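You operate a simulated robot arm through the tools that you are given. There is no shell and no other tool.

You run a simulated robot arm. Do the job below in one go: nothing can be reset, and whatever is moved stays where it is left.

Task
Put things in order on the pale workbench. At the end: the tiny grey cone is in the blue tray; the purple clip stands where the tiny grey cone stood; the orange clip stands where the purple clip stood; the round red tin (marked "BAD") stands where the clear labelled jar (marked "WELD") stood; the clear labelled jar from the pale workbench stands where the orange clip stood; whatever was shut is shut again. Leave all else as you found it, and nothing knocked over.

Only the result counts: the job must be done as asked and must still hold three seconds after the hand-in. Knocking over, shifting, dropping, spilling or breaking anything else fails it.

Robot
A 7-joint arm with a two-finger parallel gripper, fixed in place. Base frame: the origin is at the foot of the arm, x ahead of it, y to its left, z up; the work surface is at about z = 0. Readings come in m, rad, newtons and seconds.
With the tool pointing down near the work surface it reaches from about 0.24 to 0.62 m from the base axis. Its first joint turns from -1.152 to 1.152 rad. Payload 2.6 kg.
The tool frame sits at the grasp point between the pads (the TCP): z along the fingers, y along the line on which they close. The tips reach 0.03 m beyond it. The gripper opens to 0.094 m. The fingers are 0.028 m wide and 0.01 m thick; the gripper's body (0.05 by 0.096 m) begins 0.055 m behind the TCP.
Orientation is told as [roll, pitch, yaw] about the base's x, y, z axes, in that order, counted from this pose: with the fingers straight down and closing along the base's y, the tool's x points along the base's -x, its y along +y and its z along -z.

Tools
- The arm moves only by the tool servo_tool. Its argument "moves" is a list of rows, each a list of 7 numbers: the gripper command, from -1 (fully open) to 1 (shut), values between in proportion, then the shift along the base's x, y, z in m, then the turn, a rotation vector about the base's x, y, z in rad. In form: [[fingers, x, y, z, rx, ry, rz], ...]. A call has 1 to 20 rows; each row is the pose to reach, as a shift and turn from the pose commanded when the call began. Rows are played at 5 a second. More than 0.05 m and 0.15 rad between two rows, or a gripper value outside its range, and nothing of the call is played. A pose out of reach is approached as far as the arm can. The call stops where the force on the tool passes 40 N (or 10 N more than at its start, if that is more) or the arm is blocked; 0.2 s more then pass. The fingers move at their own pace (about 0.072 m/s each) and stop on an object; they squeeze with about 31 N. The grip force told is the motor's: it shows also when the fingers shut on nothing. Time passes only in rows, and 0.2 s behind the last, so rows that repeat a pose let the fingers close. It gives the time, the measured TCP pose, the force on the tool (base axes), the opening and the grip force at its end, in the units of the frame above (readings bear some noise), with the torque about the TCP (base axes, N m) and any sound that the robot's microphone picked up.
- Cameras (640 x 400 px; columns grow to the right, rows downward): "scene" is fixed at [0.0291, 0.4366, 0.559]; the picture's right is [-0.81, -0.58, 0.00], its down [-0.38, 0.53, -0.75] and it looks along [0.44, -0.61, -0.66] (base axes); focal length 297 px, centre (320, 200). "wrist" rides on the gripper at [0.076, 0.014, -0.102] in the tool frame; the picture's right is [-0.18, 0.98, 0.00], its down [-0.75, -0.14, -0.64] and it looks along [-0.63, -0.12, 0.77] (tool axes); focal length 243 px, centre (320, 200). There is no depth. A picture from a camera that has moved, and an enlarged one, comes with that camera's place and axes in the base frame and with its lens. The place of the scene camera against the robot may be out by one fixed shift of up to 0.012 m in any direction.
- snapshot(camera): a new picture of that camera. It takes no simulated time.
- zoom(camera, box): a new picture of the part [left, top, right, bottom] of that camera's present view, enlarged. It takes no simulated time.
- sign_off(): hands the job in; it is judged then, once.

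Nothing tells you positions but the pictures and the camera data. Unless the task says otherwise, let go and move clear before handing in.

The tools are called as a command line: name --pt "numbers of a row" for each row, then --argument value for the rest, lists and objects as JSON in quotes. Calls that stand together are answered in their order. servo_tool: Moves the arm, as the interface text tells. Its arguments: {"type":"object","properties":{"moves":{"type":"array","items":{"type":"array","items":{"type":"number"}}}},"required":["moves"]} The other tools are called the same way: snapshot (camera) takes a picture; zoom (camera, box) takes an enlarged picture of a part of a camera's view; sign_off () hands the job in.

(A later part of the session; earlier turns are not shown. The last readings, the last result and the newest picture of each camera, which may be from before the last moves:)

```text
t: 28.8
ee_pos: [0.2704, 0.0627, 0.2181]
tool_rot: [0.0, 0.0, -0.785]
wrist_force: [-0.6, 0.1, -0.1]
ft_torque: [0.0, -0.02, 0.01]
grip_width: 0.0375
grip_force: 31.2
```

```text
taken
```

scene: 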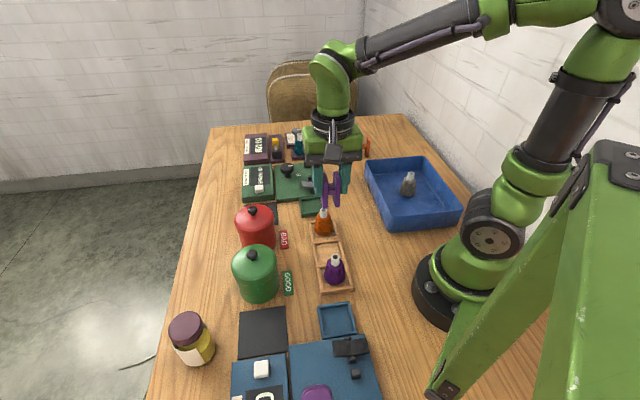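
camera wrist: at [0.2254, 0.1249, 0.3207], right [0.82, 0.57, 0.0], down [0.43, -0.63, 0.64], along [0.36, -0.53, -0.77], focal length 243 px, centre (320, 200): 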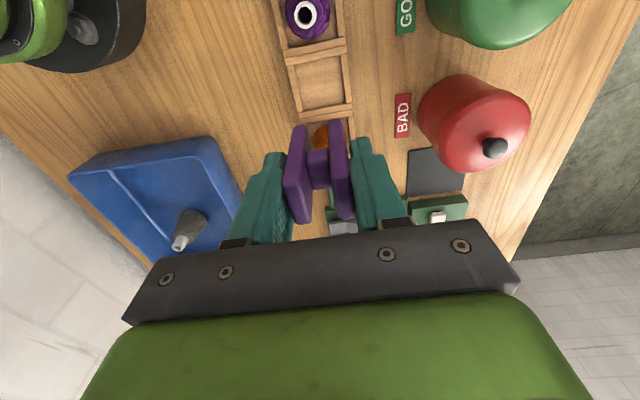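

The clip is above the rack. I'll zoom in on the empty compartment to confirm its centre.

zoom --camera "wrist" --box '[260, 0, 380, 130]'

```text
3.08 times, centred on (320, 65) of wrist
camera zoom: at [0.2254, 0.1249, 0.3207], right [0.82, 0.57, 0.0], down [0.43, -0.63, 0.64], along [0.36, -0.53, -0.77], focal length 746 px, centre (320, 615)
```

zoom: 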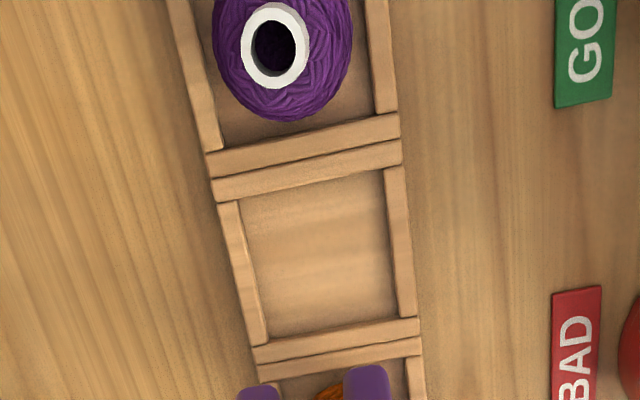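

The compartment centre is about (0.272, 0.059), so the clip only needs a tiny shift. I'll lower it to just above the rack floor.

servo_tool --pt "1 0.0005 -0.001 -0.03 0 0 0" --pt "1 0.0005 -0.001 -0.07 0 0 0" --pt "1 0.0005 -0.001 -0.1 0 0 0" --pt "1 0.0005 -0.001 -0.125 0 0 0" --pt "1 0.0005 -0.001 -0.14 0 0 0" --pt "1 0.0005 -0.001 -0.147 0 0 0" --pt "1 0.0005 -0.001 -0.147 0 0 0"

snapshot --camera "wrist"

zoom --camera "scene" --box '[270, 170, 390, 300]'

```text
t: 30.4
ee_pos: [0.2709, 0.0609, 0.0693]
tool_rot: [-0.002, -0.001, -0.784]
wrist_force: [-0.7, -0.5, -0.5]
ft_torque: [0.02, 0.01, 0.0]
grip_width: 0.0373
grip_force: 30.7
```

```text
taken
camera wrist: at [0.2265, 0.1239, 0.1725], right [0.82, 0.57, 0.0], down [0.43, -0.63, 0.64], along [0.36, -0.53, -0.77], focal length 243 px, centre (320, 200)
```

wrist: 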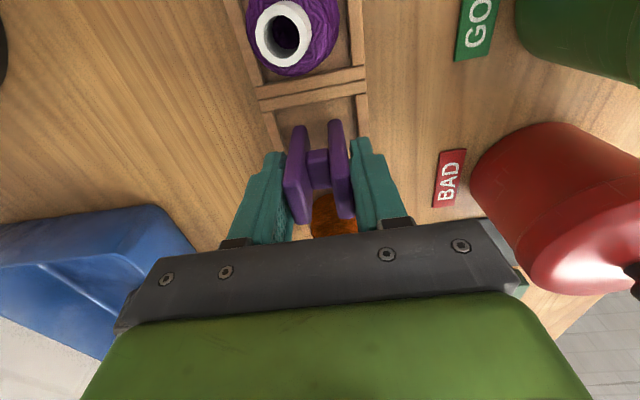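

```text
3.08 times, centred on (330, 235) of scene
camera zoom: at [0.0291, 0.4366, 0.559], right [-0.81, -0.58, 0.0], down [-0.38, 0.53, -0.75], along [0.44, -0.61, -0.66], focal length 915 px, centre (289, 92)
```

zoom: 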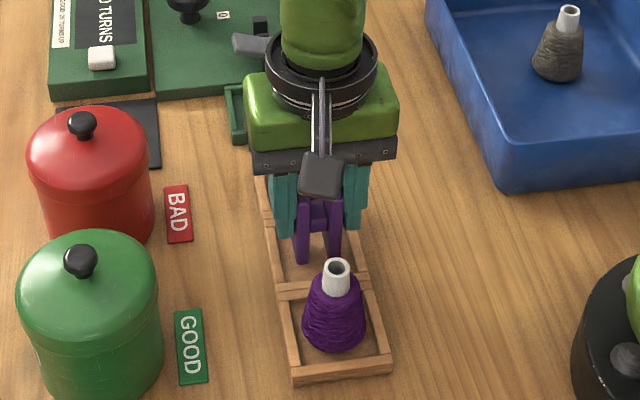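

The clip is inside the compartment just above its floor. I'll lower it in small steps until it touches.

servo_tool --pt "1 0 0 -0.002 0 0 0" --pt "1 0 0 -0.004 0 0 0" --pt "1 0 0 -0.004 0 0 0"

servo_tool --pt "1 0 0 -0.0015 0 0 0" --pt "1 0 0 -0.0015 0 0 0"

```text
t: 31.2
ee_pos: [0.2711, 0.0622, 0.0671]
tool_rot: [-0.001, 0.001, -0.784]
wrist_force: [0.5, -0.6, -0.4]
ft_torque: [0.02, -0.02, -0.01]
grip_width: 0.0372
grip_force: 31.3
```

```text
t: 31.8
ee_pos: [0.2712, 0.0613, 0.065]
tool_rot: [-0.001, -0.001, -0.786]
wrist_force: [0.3, 0.2, 0.0]
ft_torque: [0.0, 0.03, -0.03]
grip_width: 0.0371
grip_force: 30.8
```

servo_tool --pt "1 0 0 -0.0015 0 0 0" --pt "1 0 0 -0.0015 0 0 0"

servo_tool --pt "1 0 0 -0.001 0 0 0" --pt "1 0 0 -0.001 0 0 0"

```text
t: 32.4
ee_pos: [0.2705, 0.061, 0.0644]
tool_rot: [0.0, 0.001, -0.784]
wrist_force: [0.4, 0.4, 0.1]
ft_torque: [0.0, 0.02, -0.02]
grip_width: 0.0373
grip_force: 31.1
```

```text
t: 33.0
ee_pos: [0.2716, 0.0628, 0.0637]
tool_rot: [0.0, 0.0, -0.785]
wrist_force: [-5.4, -3.1, 16.9]
ft_torque: [-0.15, 0.18, -0.05]
grip_width: 0.0373
grip_force: 31.0
```

The clip touched the rack floor at z of about 0.0635. I'll relax, open and rise straight up.

servo_tool --pt "1 0 0 0.0008 0 0 0" --pt "0 0 0 0.0008 0 0 0" --pt "-0.3 0 0 0.0008 0 0 0" --pt "-0.3 0 0 0.0008 0 0 0" --pt "-0.3 0 0 0.02 0 0 0" --pt "-0.3 0 0 0.05 0 0 0" --pt "-0.3 0 0 0.09 0 0 0" --pt "-0.3 0 0 0.13 0 0 0" --pt "-0.3 0 0 0.16 0 0 0" --pt "-0.3 0 0 0.16 0 0 0"

zoom --camera "scene" --box '[270, 170, 390, 300]'

zoom --camera "wrist" --box '[240, 0, 400, 140]'

```text
t: 35.2
ee_pos: [0.271, 0.0628, 0.2224]
tool_rot: [0.0, 0.0, -0.785]
wrist_force: [-0.6, 0.4, -0.3]
ft_torque: [0.03, -0.02, 0.02]
grip_width: 0.061
grip_force: 0.1
```

```text
3.08 times, centred on (330, 235) of scene
camera zoom: at [0.0291, 0.4366, 0.559], right [-0.81, -0.58, 0.0], down [-0.38, 0.53, -0.75], along [0.44, -0.61, -0.66], focal length 915 px, centre (289, 92)
```

zoom: 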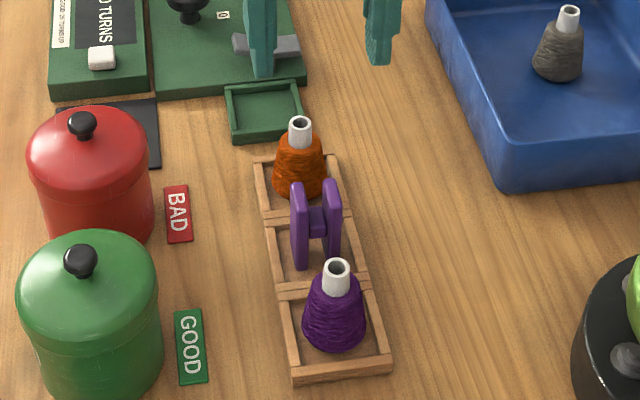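

```text
2.86 times, centred on (320, 70) of wrist
camera zoom: at [0.2268, 0.1247, 0.3256], right [0.82, 0.57, 0.0], down [0.43, -0.63, 0.64], along [0.36, -0.53, -0.77], focal length 693 px, centre (320, 571)
```

zoom: 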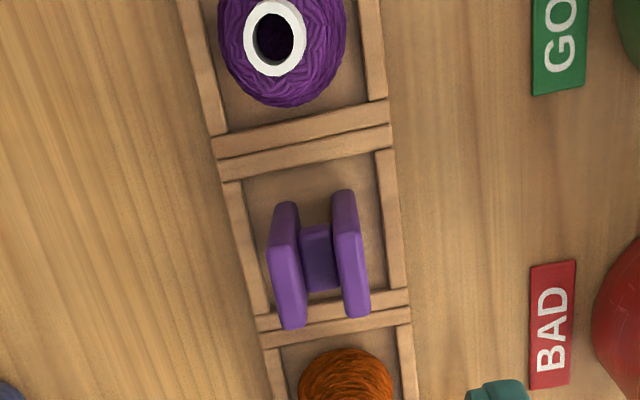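

The purple clip now stands in the middle compartment. Next I'll swing over to the orange clip.

servo_tool --pt "-0.5 0.012 -0.038 0.003 0 0 0" --pt "-0.5 0.024 -0.078 0.006 0 0 0" --pt "-0.5 0.036 -0.118 0.01 0 0 0" --pt "-0.5 0.048 -0.158 0.015 0 0 0" --pt "-0.5 0.06 -0.198 0.02 0 0 0" --pt "-0.5 0.072 -0.238 0.025 0 0 0" --pt "-0.5 0.084 -0.278 0.025 0 0 0" --pt "-0.5 0.096 -0.318 0.025 0 0 0" --pt "-0.5 0.109 -0.357 0.025 0 0 0" --pt "-0.5 0.109 -0.357 0.025 0 0 0" --pt "-0.5 0.109 -0.357 0.025 0 0 0"

snapshot --camera "wrist"

zoom --camera "wrist" --box '[270, 30, 390, 150]'

```text
t: 37.6
ee_pos: [0.38, -0.295, 0.2484]
tool_rot: [0.0, -0.001, -0.785]
wrist_force: [-0.4, -0.1, -0.4]
ft_torque: [-0.01, -0.03, 0.0]
grip_width: 0.0703
grip_force: 0.0
```

```text
taken
camera wrist: at [0.3359, -0.2326, 0.3509], right [0.82, 0.57, 0.0], down [0.43, -0.63, 0.64], along [0.36, -0.53, -0.77], focal length 243 px, centre (320, 200)
```

wrist: 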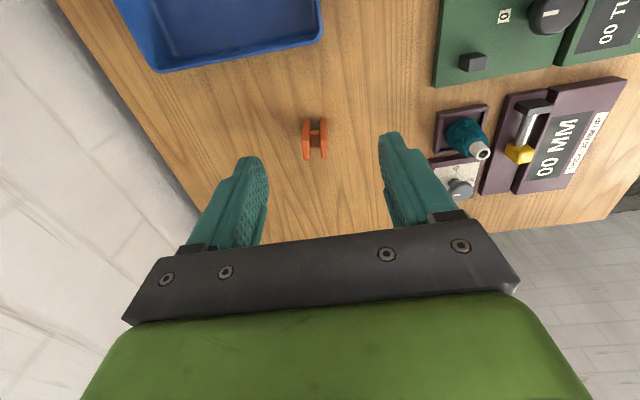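

```text
3.33 times, centred on (330, 90) of wrist
camera zoom: at [0.3359, -0.2326, 0.3509], right [0.82, 0.57, 0.0], down [0.43, -0.63, 0.64], along [0.36, -0.53, -0.77], focal length 809 px, centre (287, 567)
```

zoom: 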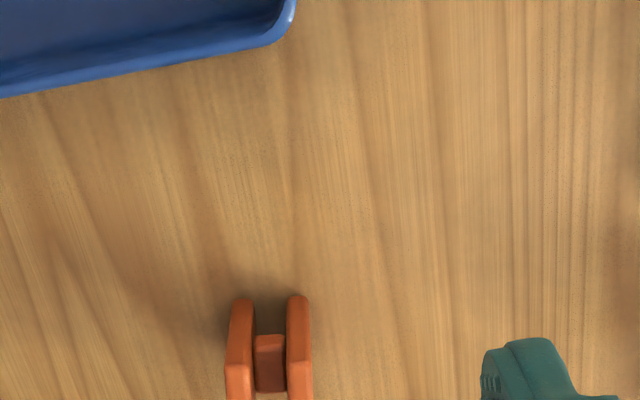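

zoom --camera "wrist" --box '[275, 100, 355, 180]'

```text
5.00 times, centred on (315, 140) of wrist
camera zoom: at [0.3359, -0.2326, 0.3509], right [0.82, 0.57, 0.0], down [0.43, -0.63, 0.64], along [0.36, -0.53, -0.77], focal length 1213 px, centre (345, 500)
```

zoom: 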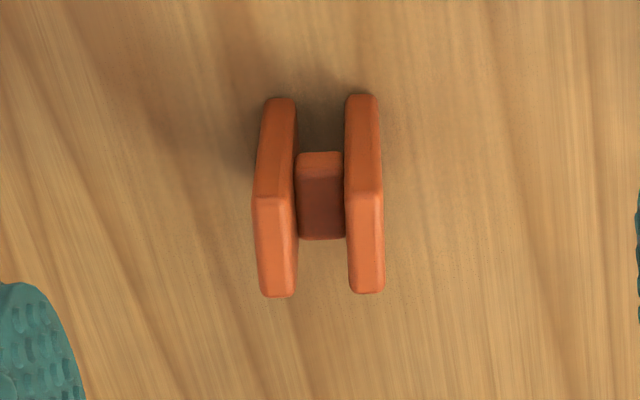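

The orange clip reads about (0.4166, -0.362), 0.064 tall, with its plates facing about 36°. I'll align above it and look again.

servo_tool --pt "-0.4 0.018 -0.032 -0.02 0 0 -0.07" --pt "-0.4 0.03 -0.055 -0.05 0 0 -0.147" --pt "-0.4 0.037 -0.0655 -0.08 0 0 -0.147" --pt "-0.4 0.037 -0.0655 -0.089 0 0 -0.147" --pt "-0.4 0.037 -0.0655 -0.089 0 0 -0.147"

zoom --camera "wrist" --box '[240, 60, 400, 220]'

zoom --camera "scene" --box '[320, 80, 440, 180]'

```text
t: 38.8
ee_pos: [0.4178, -0.3605, 0.1581]
tool_rot: [0.0, 0.001, -0.932]
wrist_force: [-0.2, -0.1, 0.7]
ft_torque: [-0.01, -0.01, -0.01]
grip_width: 0.0659
grip_force: 0.0
```

```text
2.50 times, centred on (320, 140) of wrist
camera zoom: at [0.3831, -0.2926, 0.2611], right [0.9, 0.44, 0.0], down [0.34, -0.69, 0.64], along [0.28, -0.58, -0.77], focal length 606 px, centre (320, 350)
```

zoom: 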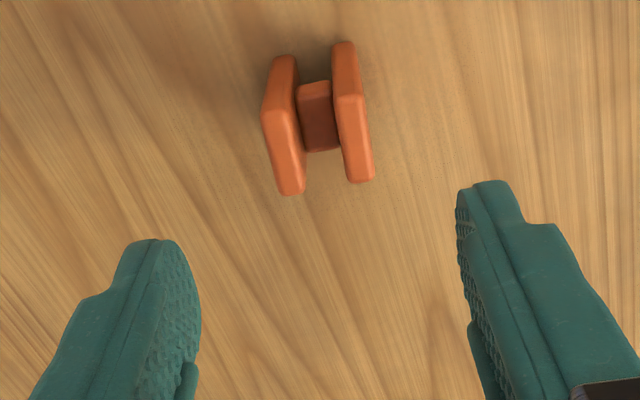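

```text
4.00 times, centred on (380, 130) of scene
camera zoom: at [0.0291, 0.4366, 0.559], right [-0.81, -0.58, 0.0], down [-0.38, 0.53, -0.75], along [0.44, -0.61, -0.66], focal length 1189 px, centre (80, 480)
```

zoom: 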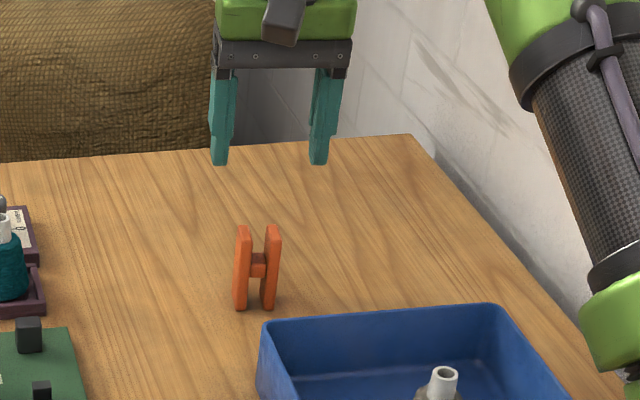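

The second view puts the orange clip at about (0.4163, -0.3615), needing about 0.03 rad more turn. I'll descend and grip it.

servo_tool --pt "-0.4 -0.0008 0.0005 -0.02 0 0 -0.03" --pt "-0.4 -0.0008 0.0005 -0.05 0 0 -0.03" --pt "-0.4 -0.0008 0.0005 -0.08 0 0 -0.03" --pt "-0.4 -0.0008 0.0005 -0.101 0 0 -0.03" --pt "-0.4 -0.0008 0.0005 -0.101 0 0 -0.03" --pt "0.1 -0.0008 0.0005 -0.101 0 0 -0.03" --pt "0.4 -0.0008 0.0005 -0.101 0 0 -0.03" --pt "0.7 -0.0008 0.0005 -0.101 0 0 -0.03" --pt "1 -0.0008 0.0005 -0.101 0 0 -0.03" --pt "1 -0.0008 0.0005 -0.101 0 0 -0.03"

snapshot --camera "wrist"

zoom --camera "scene" --box '[320, 80, 440, 180]'

```text
t: 41.0
ee_pos: [0.4168, -0.361, 0.0573]
tool_rot: [-0.001, 0.0, -0.963]
wrist_force: [0.1, -0.2, -0.2]
ft_torque: [0.03, 0.0, -0.01]
grip_width: 0.0371
grip_force: 30.3
```

```text
taken
camera wrist: at [0.3845, -0.2915, 0.1601], right [0.91, 0.41, 0.0], down [0.32, -0.7, 0.64], along [0.26, -0.59, -0.77], focal length 243 px, centre (320, 200)
```

wrist: 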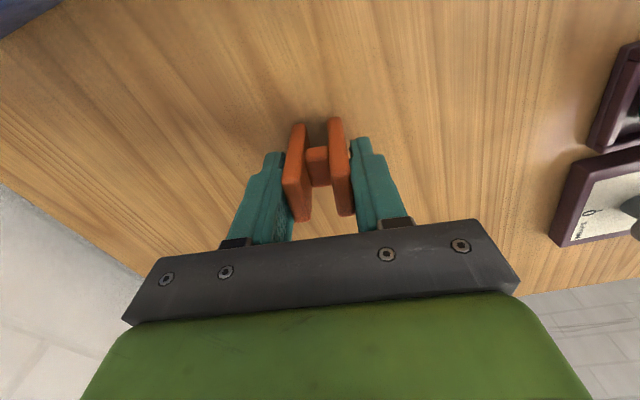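

```text
4.00 times, centred on (380, 130) of scene
camera zoom: at [0.0291, 0.4366, 0.559], right [-0.81, -0.58, 0.0], down [-0.38, 0.53, -0.75], along [0.44, -0.61, -0.66], focal length 1189 px, centre (80, 480)
```

zoom: 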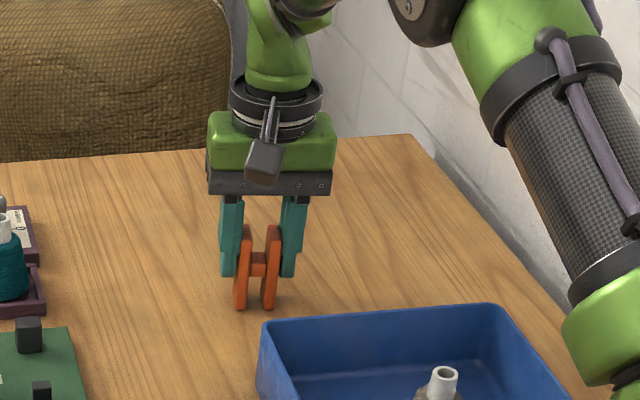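

The orange clip is held. I'll lift it and carry it to the exact pose where I gripped the purple clip, stopping a few millimetres above the bench.

servo_tool --pt "1 0 0 0.03 0 0 0" --pt "1 0 0 0.07 0 0 0" --pt "1 -0.01 -0.004 0.1 0 0 -0.01" --pt "1 -0.045 -0.02 0.11 0 0 -0.04" --pt "1 -0.085 -0.038 0.11 0 0 -0.07" --pt "1 -0.12 -0.054 0.11 0 0 -0.1" --pt "1 -0.145 -0.065 0.11 0 0 -0.12" --pt "1 -0.1557 -0.07 0.11 0 0 -0.128" --pt "1 -0.1557 -0.07 0.11 0 0 -0.128" --pt "1 -0.1557 -0.07 0.08 0 0 -0.128" --pt "1 -0.1557 -0.07 0.05 0 0 -0.128" --pt "1 -0.1557 -0.07 0.025 0 0 -0.128" --pt "1 -0.1557 -0.07 0.01 0 0 -0.128" --pt "1 -0.1557 -0.07 0.004 0 0 -0.128" --pt "1 -0.1557 -0.07 0.004 0 0 -0.128"

snapshot --camera "wrist"

zoom --camera "scene" --box '[350, 80, 470, 180]'

```text
t: 44.2
ee_pos: [0.2613, -0.4308, 0.0606]
tool_rot: [-0.001, -0.001, -1.087]
wrist_force: [0.1, 0.3, -0.2]
ft_torque: [0.03, 0.0, 0.01]
grip_width: 0.0373
grip_force: 30.9
```

```text
taken
camera wrist: at [0.2375, -0.3577, 0.1638], right [0.96, 0.29, 0.0], down [0.22, -0.73, 0.64], along [0.19, -0.61, -0.77], focal length 243 px, centre (320, 200)
```

wrist: 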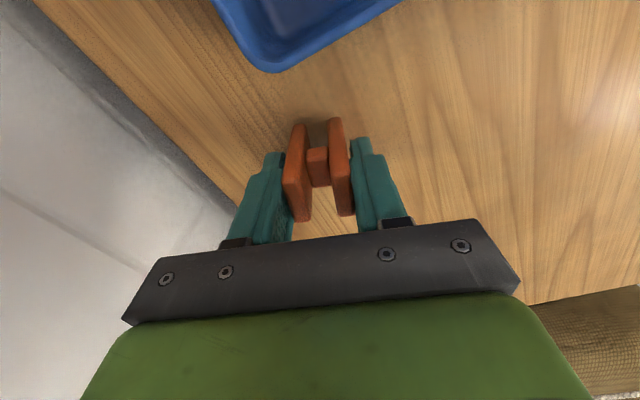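

```text
4.00 times, centred on (410, 130) of scene
camera zoom: at [0.0291, 0.4366, 0.559], right [-0.81, -0.58, 0.0], down [-0.38, 0.53, -0.75], along [0.44, -0.61, -0.66], focal length 1189 px, centre (-40, 480)
```

zoom: 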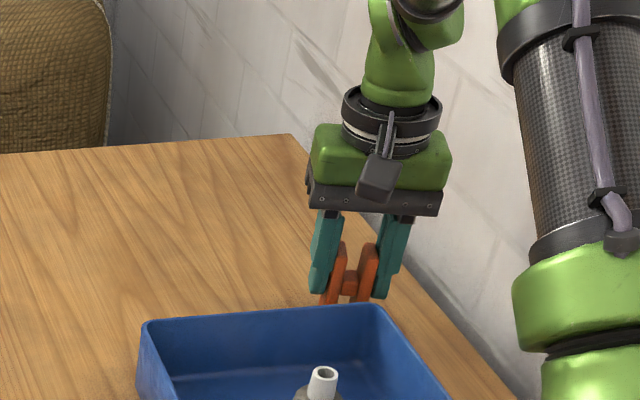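

The pose matches the earlier purple grip. I'll lower the last few millimetres gently.

servo_tool --pt "1 0 0 -0.0015 0 0 0" --pt "1 0 0 -0.003 0 0 0" --pt "1 0 0 -0.003 0 0 0"

servo_tool --pt "1 0 0 -0.001 0 0 0" --pt "1 0 0 -0.001 0 0 0"

```text
t: 45.0
ee_pos: [0.2616, -0.4312, 0.0588]
tool_rot: [0.001, 0.0, -1.09]
wrist_force: [-0.9, 0.4, 0.3]
ft_torque: [-0.02, 0.01, -0.01]
grip_width: 0.0374
grip_force: 31.1
```

```text
t: 45.6
ee_pos: [0.2609, -0.4303, 0.0567]
tool_rot: [-0.002, 0.0, -1.09]
wrist_force: [-0.1, 1.0, -0.8]
ft_torque: [0.02, -0.01, -0.01]
grip_width: 0.0375
grip_force: 31.2
```

servo_tool --pt "1 0 0 -0.0007 0 0 0" --pt "1 0 0 -0.0007 0 0 0"

```text
t: 46.2
ee_pos: [0.2616, -0.4315, 0.0579]
tool_rot: [0.0, 0.001, -1.089]
wrist_force: [-1.3, 2.9, 6.6]
ft_torque: [0.15, 0.05, -0.01]
grip_width: 0.0372
grip_force: 31.1
```

The clip just touched the bench with light contact. I'll open the fingers and rise straight up.

servo_tool --pt "1 0 0 0.0003 0 0 0" --pt "0 0 0 0.0003 0 0 0" --pt "-0.4 0 0 0.0003 0 0 0" --pt "-0.4 0 0 0.0003 0 0 0" --pt "-0.4 0 0 0.02 0 0 0" --pt "-0.4 0 0 0.05 0 0 0" --pt "-0.4 0 0 0.09 0 0 0" --pt "-0.4 0 0 0.13 0 0 0" --pt "-0.4 0 0 0.17 0 0 0" --pt "-0.4 0 0 0.2 0 0 0" --pt "-0.4 0 0 0.2 0 0 0"

zoom --camera "wrist" --box '[270, 20, 370, 120]'

zoom --camera "scene" --box '[350, 80, 470, 180]'

```text
t: 48.6
ee_pos: [0.2608, -0.4311, 0.2583]
tool_rot: [0.002, -0.002, -1.09]
wrist_force: [-0.4, 0.2, -1.2]
ft_torque: [0.0, -0.01, -0.03]
grip_width: 0.0657
grip_force: 0.1
```

```text
4.00 times, centred on (320, 70) of wrist
camera zoom: at [0.2369, -0.3582, 0.36], right [0.96, 0.29, 0.0], down [0.22, -0.73, 0.64], along [0.19, -0.61, -0.77], focal length 970 px, centre (320, 720)
```

zoom: 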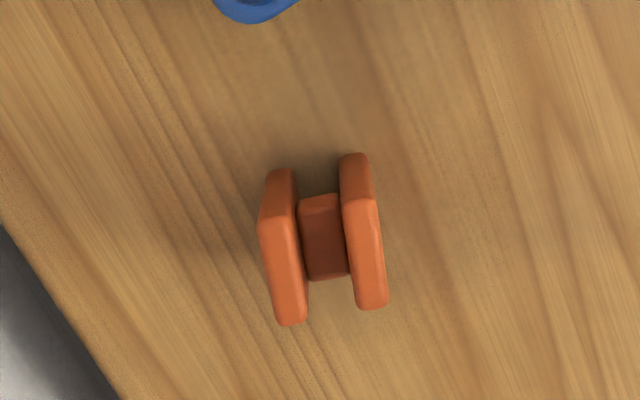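

```text
4.00 times, centred on (410, 130) of scene
camera zoom: at [0.0291, 0.4366, 0.559], right [-0.81, -0.58, 0.0], down [-0.38, 0.53, -0.75], along [0.44, -0.61, -0.66], focal length 1189 px, centre (-40, 480)
```

zoom: 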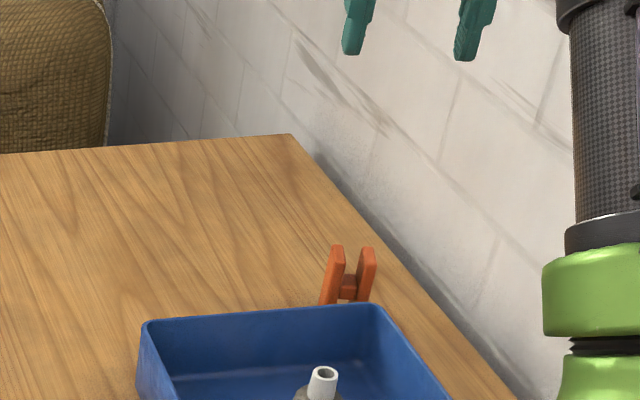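

The orange clip stands exactly where the purple one was. Next I'll swing in an arc at a safe height to the jar on the other side.

servo_tool --pt "-1 0.027 0.0355 0.005 0 0 0.054" --pt "-1 0.047 0.0765 0.01 0 0 0.109" --pt "-1 0.063 0.1185 0.015 0 0 0.163" --pt "-1 0.083 0.1575 0.02 0 0 0.218" --pt "-1 0.1 0.1975 0.02 0 0 0.272" --pt "-1 0.12 0.2325 0.02 0 0 0.327" --pt "-1 0.138 0.2705 0.02 0 0 0.381" --pt "-1 0.151 0.3095 0.02 0 0 0.436" --pt "-1 0.161 0.3495 0.02 0 0 0.49" --pt "-1 0.167 0.3905 0.02 0 0 0.545" --pt "-1 0.169 0.4315 0.02 0 0 0.599" --pt "-1 0.167 0.4725 0.02 0 0 0.654" --pt "-1 0.161 0.5135 0.02 0 0 0.708" --pt "-1 0.151 0.5535 0.02 0 0 0.763" --pt "-1 0.138 0.5925 0.02 0 0 0.817" --pt "-1 0.12 0.6305 0.02 0 0 0.872" --pt "-1 0.1 0.6655 0.02 0 0 0.926" --pt "-1 0.076 0.6995 0.02 0 0 0.981" --pt "-1 0.048 0.7305 0.02 0 0 1.035" --pt "-1 0.035 0.75 0.02 0 0 1.09"

snapshot --camera "wrist"

snapshot --camera "scene"

```text
t: 52.8
ee_pos: [0.2961, 0.3204, 0.2779]
tool_rot: [-0.001, 0.0, 0.001]
wrist_force: [-0.2, 0.2, 0.3]
ft_torque: [0.0, -0.03, 0.05]
grip_width: 0.0939
grip_force: 0.0
```

```text
taken
camera wrist: at [0.2194, 0.3323, 0.3796], right [0.18, 0.98, 0.0], down [0.75, -0.14, 0.64], along [0.63, -0.12, -0.77], focal length 243 px, centre (320, 200)
```

wrist: 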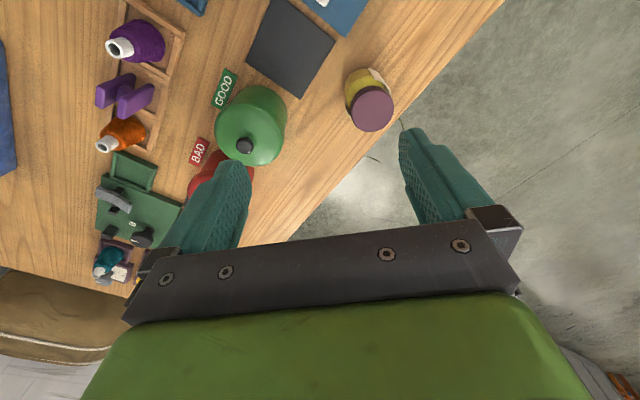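

```text
taken
```

scene: 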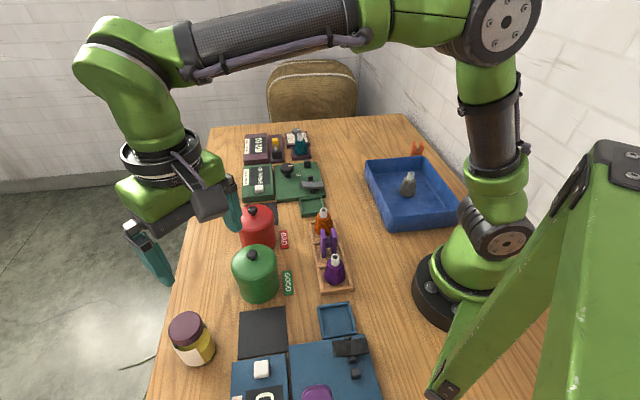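

The jar is near the bench edge. I'll zoom in for a careful fix on its centre before moving over it.

zoom --camera "wrist" --box '[330, 50, 420, 150]'

```text
4.00 times, centred on (375, 100) of wrist
camera zoom: at [0.2194, 0.3323, 0.3796], right [0.18, 0.98, 0.0], down [0.75, -0.14, 0.64], along [0.63, -0.12, -0.77], focal length 970 px, centre (100, 600)
```

zoom: 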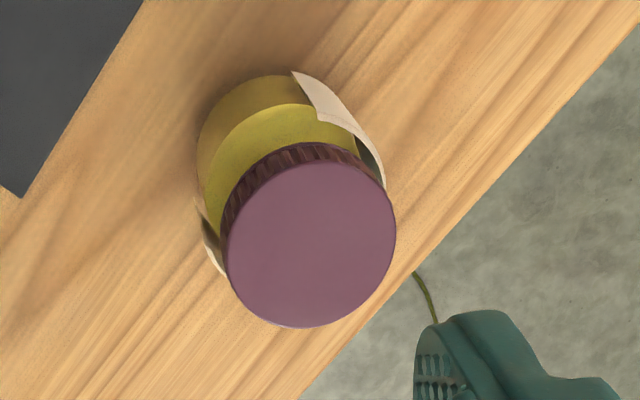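

I need the jar's height and exact centre, so I'll move directly above it and lower a little for a steeper view.

servo_tool --pt "-1 0.02 0.028 -0.01 0 0 0" --pt "-1 0.04 0.0587 -0.03 0 0 0" --pt "-1 0.0406 0.0587 -0.07 0 0 0" --pt "-1 0.0406 0.0587 -0.1 0 0 0" --pt "-1 0.0406 0.0587 -0.1 0 0 0"

snapshot --camera "wrist"

zoom --camera "wrist" --box '[270, 60, 370, 160]'

zoom --camera "scene" --box '[120, 220, 280, 380]'

```text
t: 54.0
ee_pos: [0.3369, 0.3775, 0.1767]
tool_rot: [0.0, 0.0, 0.0]
wrist_force: [-0.5, 0.0, 0.0]
ft_torque: [-0.01, 0.01, 0.0]
grip_width: 0.0939
grip_force: 0.0
```

```text
taken
camera wrist: at [0.2593, 0.3913, 0.2793], right [0.18, 0.98, 0.0], down [0.75, -0.14, 0.64], along [0.63, -0.12, -0.77], focal length 243 px, centre (320, 200)
```

wrist: 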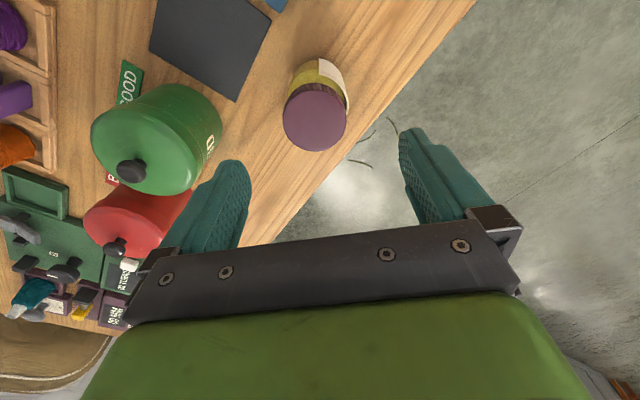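

```text
4.00 times, centred on (320, 110) of wrist
camera zoom: at [0.2593, 0.3913, 0.2793], right [0.18, 0.98, 0.0], down [0.75, -0.14, 0.64], along [0.63, -0.12, -0.77], focal length 970 px, centre (320, 560)
```

zoom: 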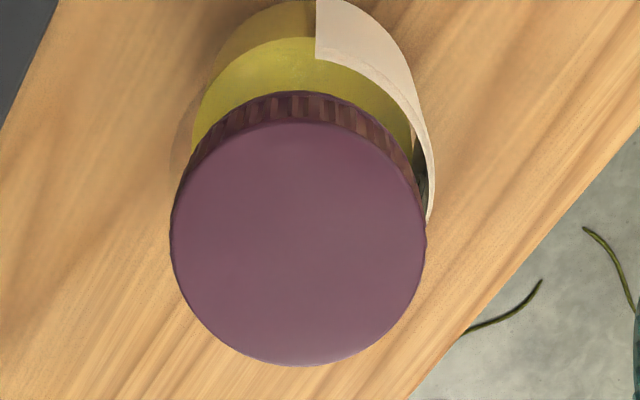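

```text
2.50 times, centred on (200, 300) of scene
camera zoom: at [0.0291, 0.4366, 0.559], right [-0.81, -0.58, 0.0], down [-0.38, 0.53, -0.75], along [0.44, -0.61, -0.66], focal length 743 px, centre (620, -50)
```

zoom: 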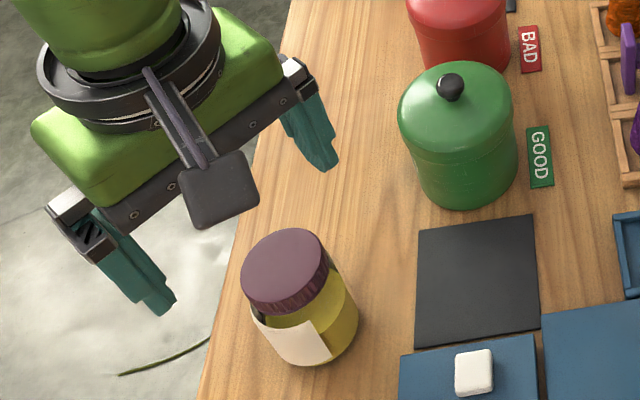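

Combining views, the jar is at about (0.3305, 0.3745) and about 0.095 tall. I'll centre on it, drop a bit lower and confirm.

servo_tool --pt "-1 -0.0048 -0.0028 -0.01 0 0 0" --pt "-1 -0.0048 -0.0028 -0.03 0 0 0" --pt "-1 -0.0048 -0.0028 -0.035 0 0 0" --pt "-1 -0.0048 -0.0028 -0.035 0 0 0"

snapshot --camera "wrist"

zoom --camera "wrist" --box '[240, 60, 400, 220]'

```text
t: 55.0
ee_pos: [0.3319, 0.3757, 0.1408]
tool_rot: [0.001, 0.0, 0.0]
wrist_force: [0.2, 0.4, 0.7]
ft_torque: [0.02, -0.05, 0.01]
grip_width: 0.0939
grip_force: 0.0
```

```text
taken
camera wrist: at [0.2549, 0.3887, 0.2443], right [0.18, 0.98, 0.0], down [0.75, -0.14, 0.64], along [0.63, -0.12, -0.77], focal length 243 px, centre (320, 200)
```

wrist: 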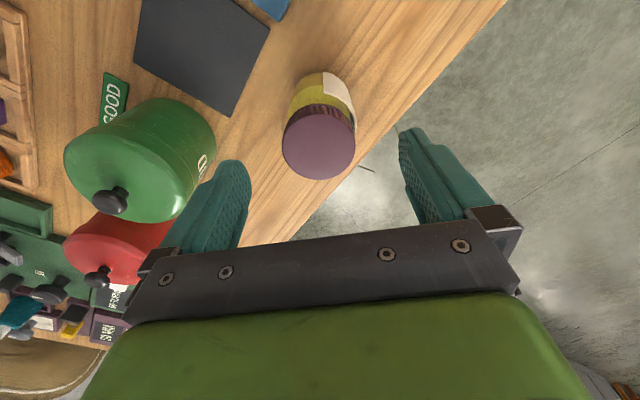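

```text
2.50 times, centred on (320, 140) of wrist
camera zoom: at [0.2549, 0.3887, 0.2443], right [0.18, 0.98, 0.0], down [0.75, -0.14, 0.64], along [0.63, -0.12, -0.77], focal length 606 px, centre (320, 350)
```

zoom: 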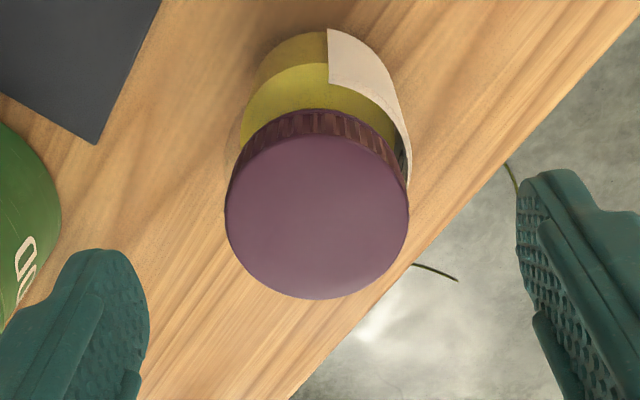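

The jar centre is confirmed at about (0.331, 0.374), height 0.0945. I'll descend around it and close on the glass body.

servo_tool --pt "-1 0 -0.0007 -0.03 0 0 0" --pt "-1 0 -0.0007 -0.06 0 0 0" --pt "-1 0 -0.0007 -0.085 0 0 0" --pt "-1 0 -0.0007 -0.092 0 0 0" --pt "-1 0 -0.0007 -0.092 0 0 0"

snapshot --camera "wrist"

zoom --camera "scene" --box '[120, 220, 280, 380]'

```text
t: 56.2
ee_pos: [0.3312, 0.3742, 0.0483]
tool_rot: [0.0, 0.001, 0.001]
wrist_force: [0.0, 0.4, 0.1]
ft_torque: [-0.02, 0.02, 0.01]
grip_width: 0.0942
grip_force: 0.2
```

```text
taken
camera wrist: at [0.2547, 0.3877, 0.152], right [0.18, 0.98, 0.0], down [0.75, -0.14, 0.64], along [0.63, -0.12, -0.77], focal length 243 px, centre (320, 200)
```

wrist: 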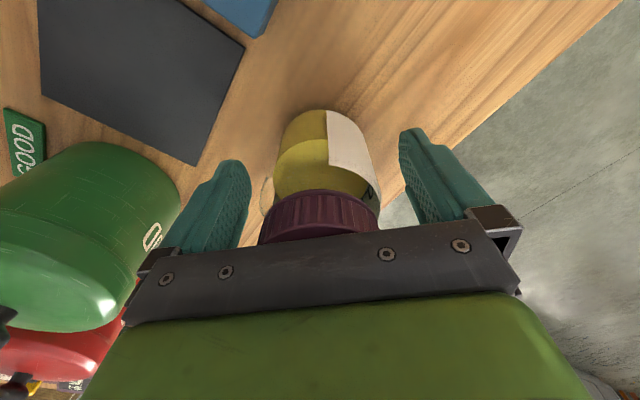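

```text
2.50 times, centred on (200, 300) of scene
camera zoom: at [0.0291, 0.4366, 0.559], right [-0.81, -0.58, 0.0], down [-0.38, 0.53, -0.75], along [0.44, -0.61, -0.66], focal length 743 px, centre (620, -50)
```

zoom: 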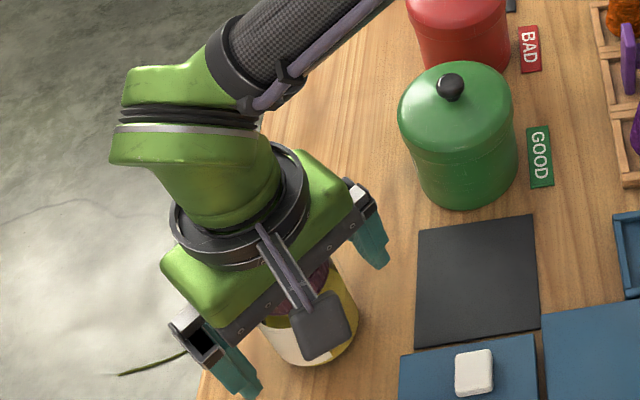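

The jar is between the fingers and centred. I'll close gently.

servo_tool --pt "-0.5 0 0 0 0 0 0" --pt "-0.3 0 0 0 0 0 0" --pt "0 0 0 0 0 0 0" --pt "0.5 0 0 0 0 0 0" --pt "1 0 0 0 0 0 0" --pt "1 0 0 0 0 0 0"

snapshot --camera "wrist"

zoom --camera "scene" --box '[120, 220, 280, 380]'

```text
t: 57.6
ee_pos: [0.3325, 0.3733, 0.0493]
tool_rot: [-0.001, 0.001, 0.001]
wrist_force: [-0.1, -0.9, 0.2]
ft_torque: [-0.01, 0.05, -0.02]
grip_width: 0.0575
grip_force: 30.8
```

```text
taken
camera wrist: at [0.2547, 0.3877, 0.1524], right [0.18, 0.98, 0.0], down [0.75, -0.14, 0.64], along [0.63, -0.12, -0.77], focal length 243 px, centre (320, 200)
```

wrist: 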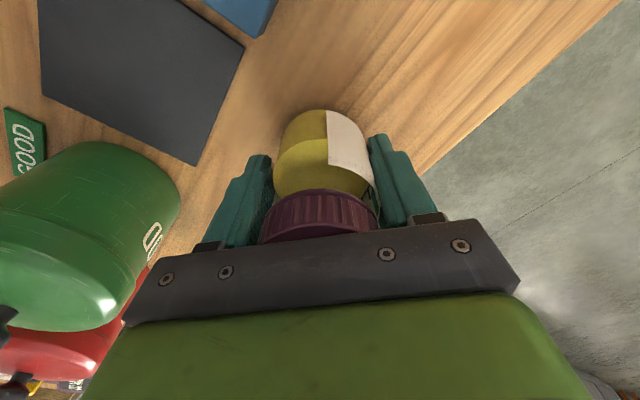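

```text
2.50 times, centred on (200, 300) of scene
camera zoom: at [0.0291, 0.4366, 0.559], right [-0.81, -0.58, 0.0], down [-0.38, 0.53, -0.75], along [0.44, -0.61, -0.66], focal length 743 px, centre (620, -50)
```

zoom: 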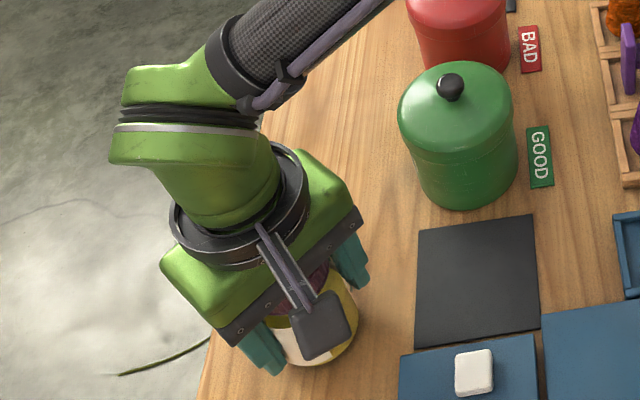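

The jar is gripped at 0.0575 m. I'll lift it straight up and check that it hangs level.

servo_tool --pt "1 0 0 0.01 0 0 0" --pt "1 0 0 0.03 0 0 0" --pt "1 0 0 0.06 0 0 0" --pt "1 0 0 0.1 0 0 0" --pt "1 0 0 0.14 0 0 0" --pt "1 0 0 0.17 0 0 0" --pt "1 0 0 0.18 0 0 0" --pt "1 0 0 0.18 0 0 0"

snapshot --camera "scene"

snapshot --camera "wrist"

```text
t: 59.4
ee_pos: [0.3317, 0.375, 0.2296]
tool_rot: [0.001, 0.001, 0.002]
wrist_force: [-0.1, 0.3, -1.6]
ft_torque: [0.03, 0.03, -0.01]
grip_width: 0.0576
grip_force: 30.9
```

```text
taken
```

scene: 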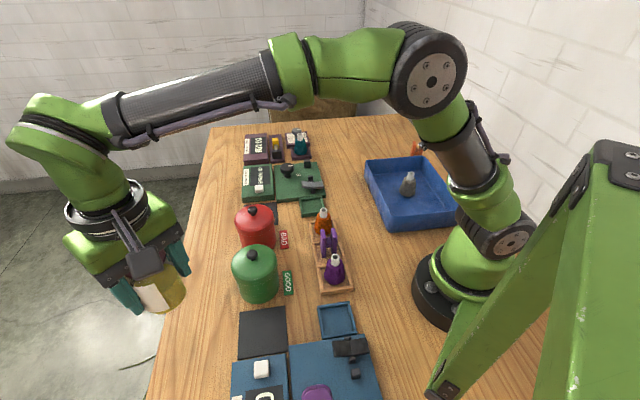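

```text
taken
camera wrist: at [0.2544, 0.3879, 0.3322], right [0.18, 0.98, 0.0], down [0.75, -0.14, 0.64], along [0.63, -0.12, -0.77], focal length 243 px, centre (320, 200)
```

wrist: 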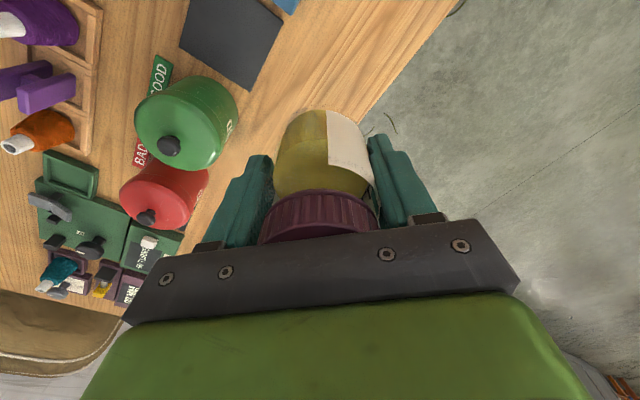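

The jar hangs level and secure. I'll carry it in an arc over the bench to above the orange clip's old spot.

servo_tool --pt "1 0.027 -0.0397 0 0 0 -0.041" --pt "1 0.047 -0.078 0 0 0 -0.083" --pt "1 0.063 -0.118 0 0 0 -0.124" --pt "1 0.075 -0.158 0 0 0 -0.165" --pt "1 0.092 -0.194 0 0 0 -0.207" --pt "1 0.107 -0.232 0 0 0 -0.248" --pt "1 0.117 -0.27 0 0 0 -0.289" --pt "1 0.125 -0.31 0 0 0 -0.331" --pt "1 0.128 -0.35 0 0 0 -0.372" --pt "1 0.129 -0.39 0 0 0 -0.413" --pt "1 0.126 -0.43 0 0 0 -0.454" --pt "1 0.124 -0.47 0 0 0 -0.496" --pt "1 0.123 -0.512 0 0 0 -0.537" --pt "1 0.119 -0.555 0 0 0 -0.578" --pt "1 0.11 -0.598 0 0 0 -0.62" --pt "1 0.106 -0.636 0 0 0 -0.661" --pt "1 0.099 -0.674 0 0 0 -0.702" --pt "1 0.094 -0.706 0 0 0 -0.744" --pt "1 0.0853 -0.7353 0 0 0 -0.785" --pt "1 0.0853 -0.7353 0 0 0 -0.785"

snapshot --camera "scene"

snapshot --camera "wrist"

```text
t: 63.6
ee_pos: [0.4183, -0.3616, 0.2283]
tool_rot: [-0.001, 0.001, -0.786]
wrist_force: [-0.7, -0.6, -2.1]
ft_torque: [0.0, -0.03, 0.01]
grip_width: 0.0576
grip_force: 30.9
```

```text
taken
```

scene: 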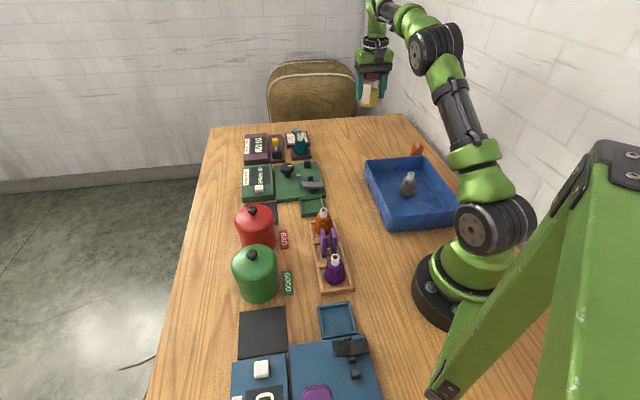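

```text
taken
camera wrist: at [0.3729, -0.2983, 0.3316], right [0.82, 0.57, 0.0], down [0.43, -0.63, 0.64], along [0.36, -0.53, -0.77], focal length 243 px, centre (320, 200)
```

wrist: 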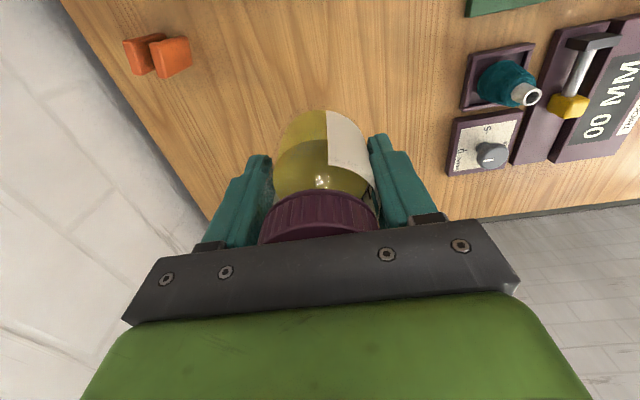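

The jar is over the target at (0.4165, -0.362). I'll lower it to a few millimetres above the bench.

servo_tool --pt "1 0 0 -0.03 0 0 0" --pt "1 0 0 -0.065 0 0 0" --pt "1 0 0 -0.1 0 0 0" --pt "1 0 0 -0.13 0 0 0" --pt "1 0 0 -0.155 0 0 0" --pt "1 0 0 -0.17 0 0 0" --pt "1 0 0 -0.176 0 0 0" --pt "1 0 0 -0.176 0 0 0"

zoom --camera "scene" --box '[310, 70, 450, 190]'

```text
t: 65.4
ee_pos: [0.4172, -0.3608, 0.0538]
tool_rot: [0.0, 0.003, -0.782]
wrist_force: [0.7, 0.3, -2.3]
ft_torque: [0.03, 0.01, 0.04]
grip_width: 0.0576
grip_force: 31.3
```

```text
3.33 times, centred on (380, 130) of scene
camera zoom: at [0.0291, 0.4366, 0.559], right [-0.81, -0.58, 0.0], down [-0.38, 0.53, -0.75], along [0.44, -0.61, -0.66], focal length 991 px, centre (120, 433)
```

zoom: 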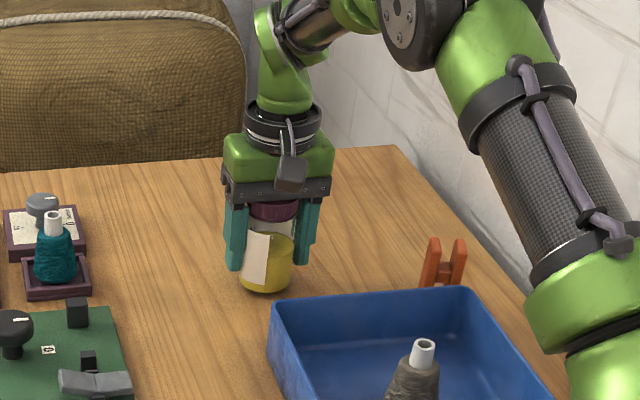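

servo_tool --pt "1 0 0 -0.0015 0 0 0" --pt "1 0 0 -0.003 0 0 0" --pt "1 0 0 -0.003 0 0 0"

servo_tool --pt "1 0 0 -0.001 0 0 0" --pt "1 0 0 -0.001 0 0 0"

```text
t: 66.2
ee_pos: [0.4175, -0.3603, 0.0511]
tool_rot: [-0.001, 0.0, -0.784]
wrist_force: [0.4, -0.3, -2.5]
ft_torque: [0.0, 0.0, 0.0]
grip_width: 0.0577
grip_force: 31.1
```

```text
t: 66.8
ee_pos: [0.4171, -0.3611, 0.0498]
tool_rot: [0.0, 0.0, -0.785]
wrist_force: [-0.6, 0.2, -0.6]
ft_torque: [0.03, 0.04, -0.03]
grip_width: 0.0575
grip_force: 31.0
```

The load just came off the wrist, so the jar is touching down. I'll press 0.4 mm more, then release and rise.

servo_tool --pt "1 0 0 -0.0004 0 0 0" --pt "1 0 0 -0.0004 0 0 0" --pt "0.2 0 0 -0.0004 0 0 0" --pt "-0.4 0 0 -0.0004 0 0 0" --pt "-0.9 0 0 -0.0004 0 0 0" --pt "-0.9 0 0 0 0 0 0" --pt "-0.9 0 0 0.02 0 0 0" --pt "-0.9 0 0 0.05 0 0 0" --pt "-0.9 0 0 0.09 0 0 0" --pt "-0.9 0 0 0.13 0 0 0" --pt "-0.9 0 0 0.17 0 0 0" --pt "-0.9 0 0 0.2 0 0 0" --pt "-0.9 0 0 0.2 0 0 0"

zoom --camera "scene" --box '[310, 70, 450, 190]'

snapshot --camera "wrist"

```text
t: 69.6
ee_pos: [0.4176, -0.3601, 0.2492]
tool_rot: [-0.001, 0.0, -0.783]
wrist_force: [-0.6, 0.2, -0.5]
ft_torque: [0.01, 0.0, 0.03]
grip_width: 0.0894
grip_force: 0.1
```

```text
3.33 times, centred on (380, 130) of scene
camera zoom: at [0.0291, 0.4366, 0.559], right [-0.81, -0.58, 0.0], down [-0.38, 0.53, -0.75], along [0.44, -0.61, -0.66], focal length 991 px, centre (120, 433)
```

zoom: 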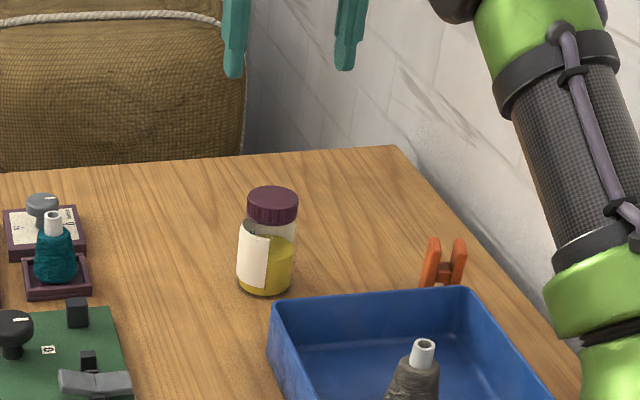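

```text
taken
camera wrist: at [0.3725, -0.2981, 0.3527], right [0.82, 0.57, 0.0], down [0.43, -0.63, 0.64], along [0.36, -0.53, -0.77], focal length 243 px, centre (320, 200)
```

wrist: 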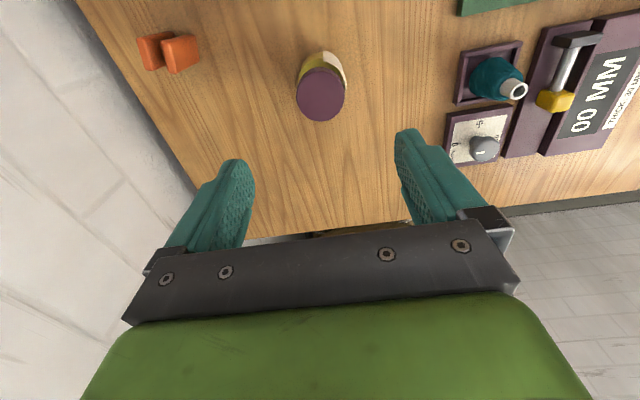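

The jar now stands on the orange clip's old spot. Last is the red tin, so I'll move above it and measure it carefully, since it nearly fills the gripper.

servo_tool --pt "-1 0.001 0.04 0 0 0 0" --pt "-1 0.002 0.085 0 0 0 0" --pt "-1 0.003 0.13 0 0 0 0" --pt "-1 0.004 0.175 0 0 0 0" --pt "-1 0.005 0.22 0 0 0 0" --pt "-1 0.006 0.265 0 0 0 0" --pt "-1 0.007 0.31 0 0 0 0" --pt "-1 0.008 0.355 0 0 0 0" --pt "-1 0.01 0.4 0 0 0 0" --pt "-1 0.012 0.445 0 0 0 0" --pt "-1 0.0135 0.485 0 0 0 0" --pt "-1 0.0135 0.4965 0 0 0 0" --pt "-1 0.0135 0.4965 0 0 0 0"

snapshot --camera "wrist"

snapshot --camera "scene"

```text
t: 72.4
ee_pos: [0.43, 0.1364, 0.2508]
tool_rot: [-0.001, -0.002, -0.785]
wrist_force: [-0.1, -0.3, 0.1]
ft_torque: [-0.01, 0.02, 0.0]
grip_width: 0.0939
grip_force: 0.0
```

```text
taken
camera wrist: at [0.3858, 0.1986, 0.3526], right [0.82, 0.57, 0.0], down [0.43, -0.63, 0.64], along [0.36, -0.53, -0.77], focal length 243 px, centre (320, 200)
```

wrist: 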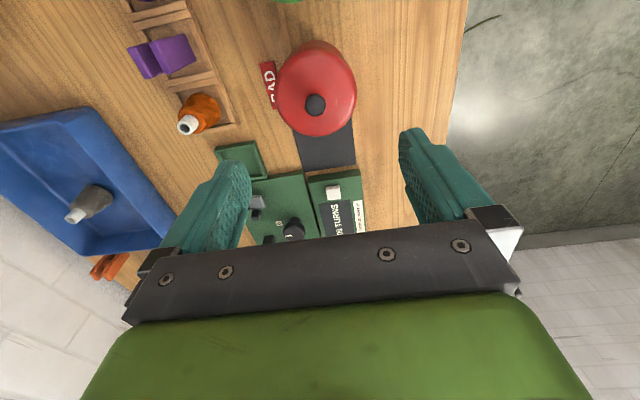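

```text
taken
```

scene: 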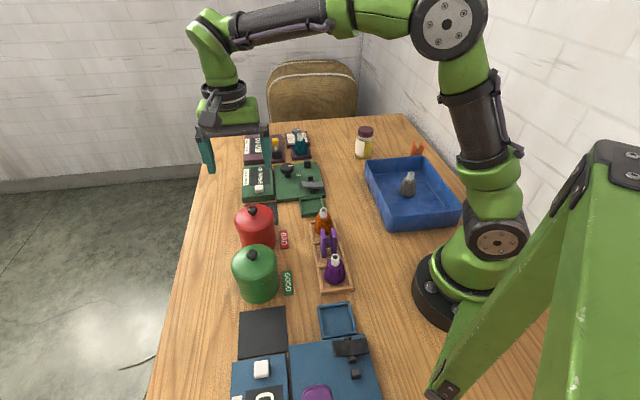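

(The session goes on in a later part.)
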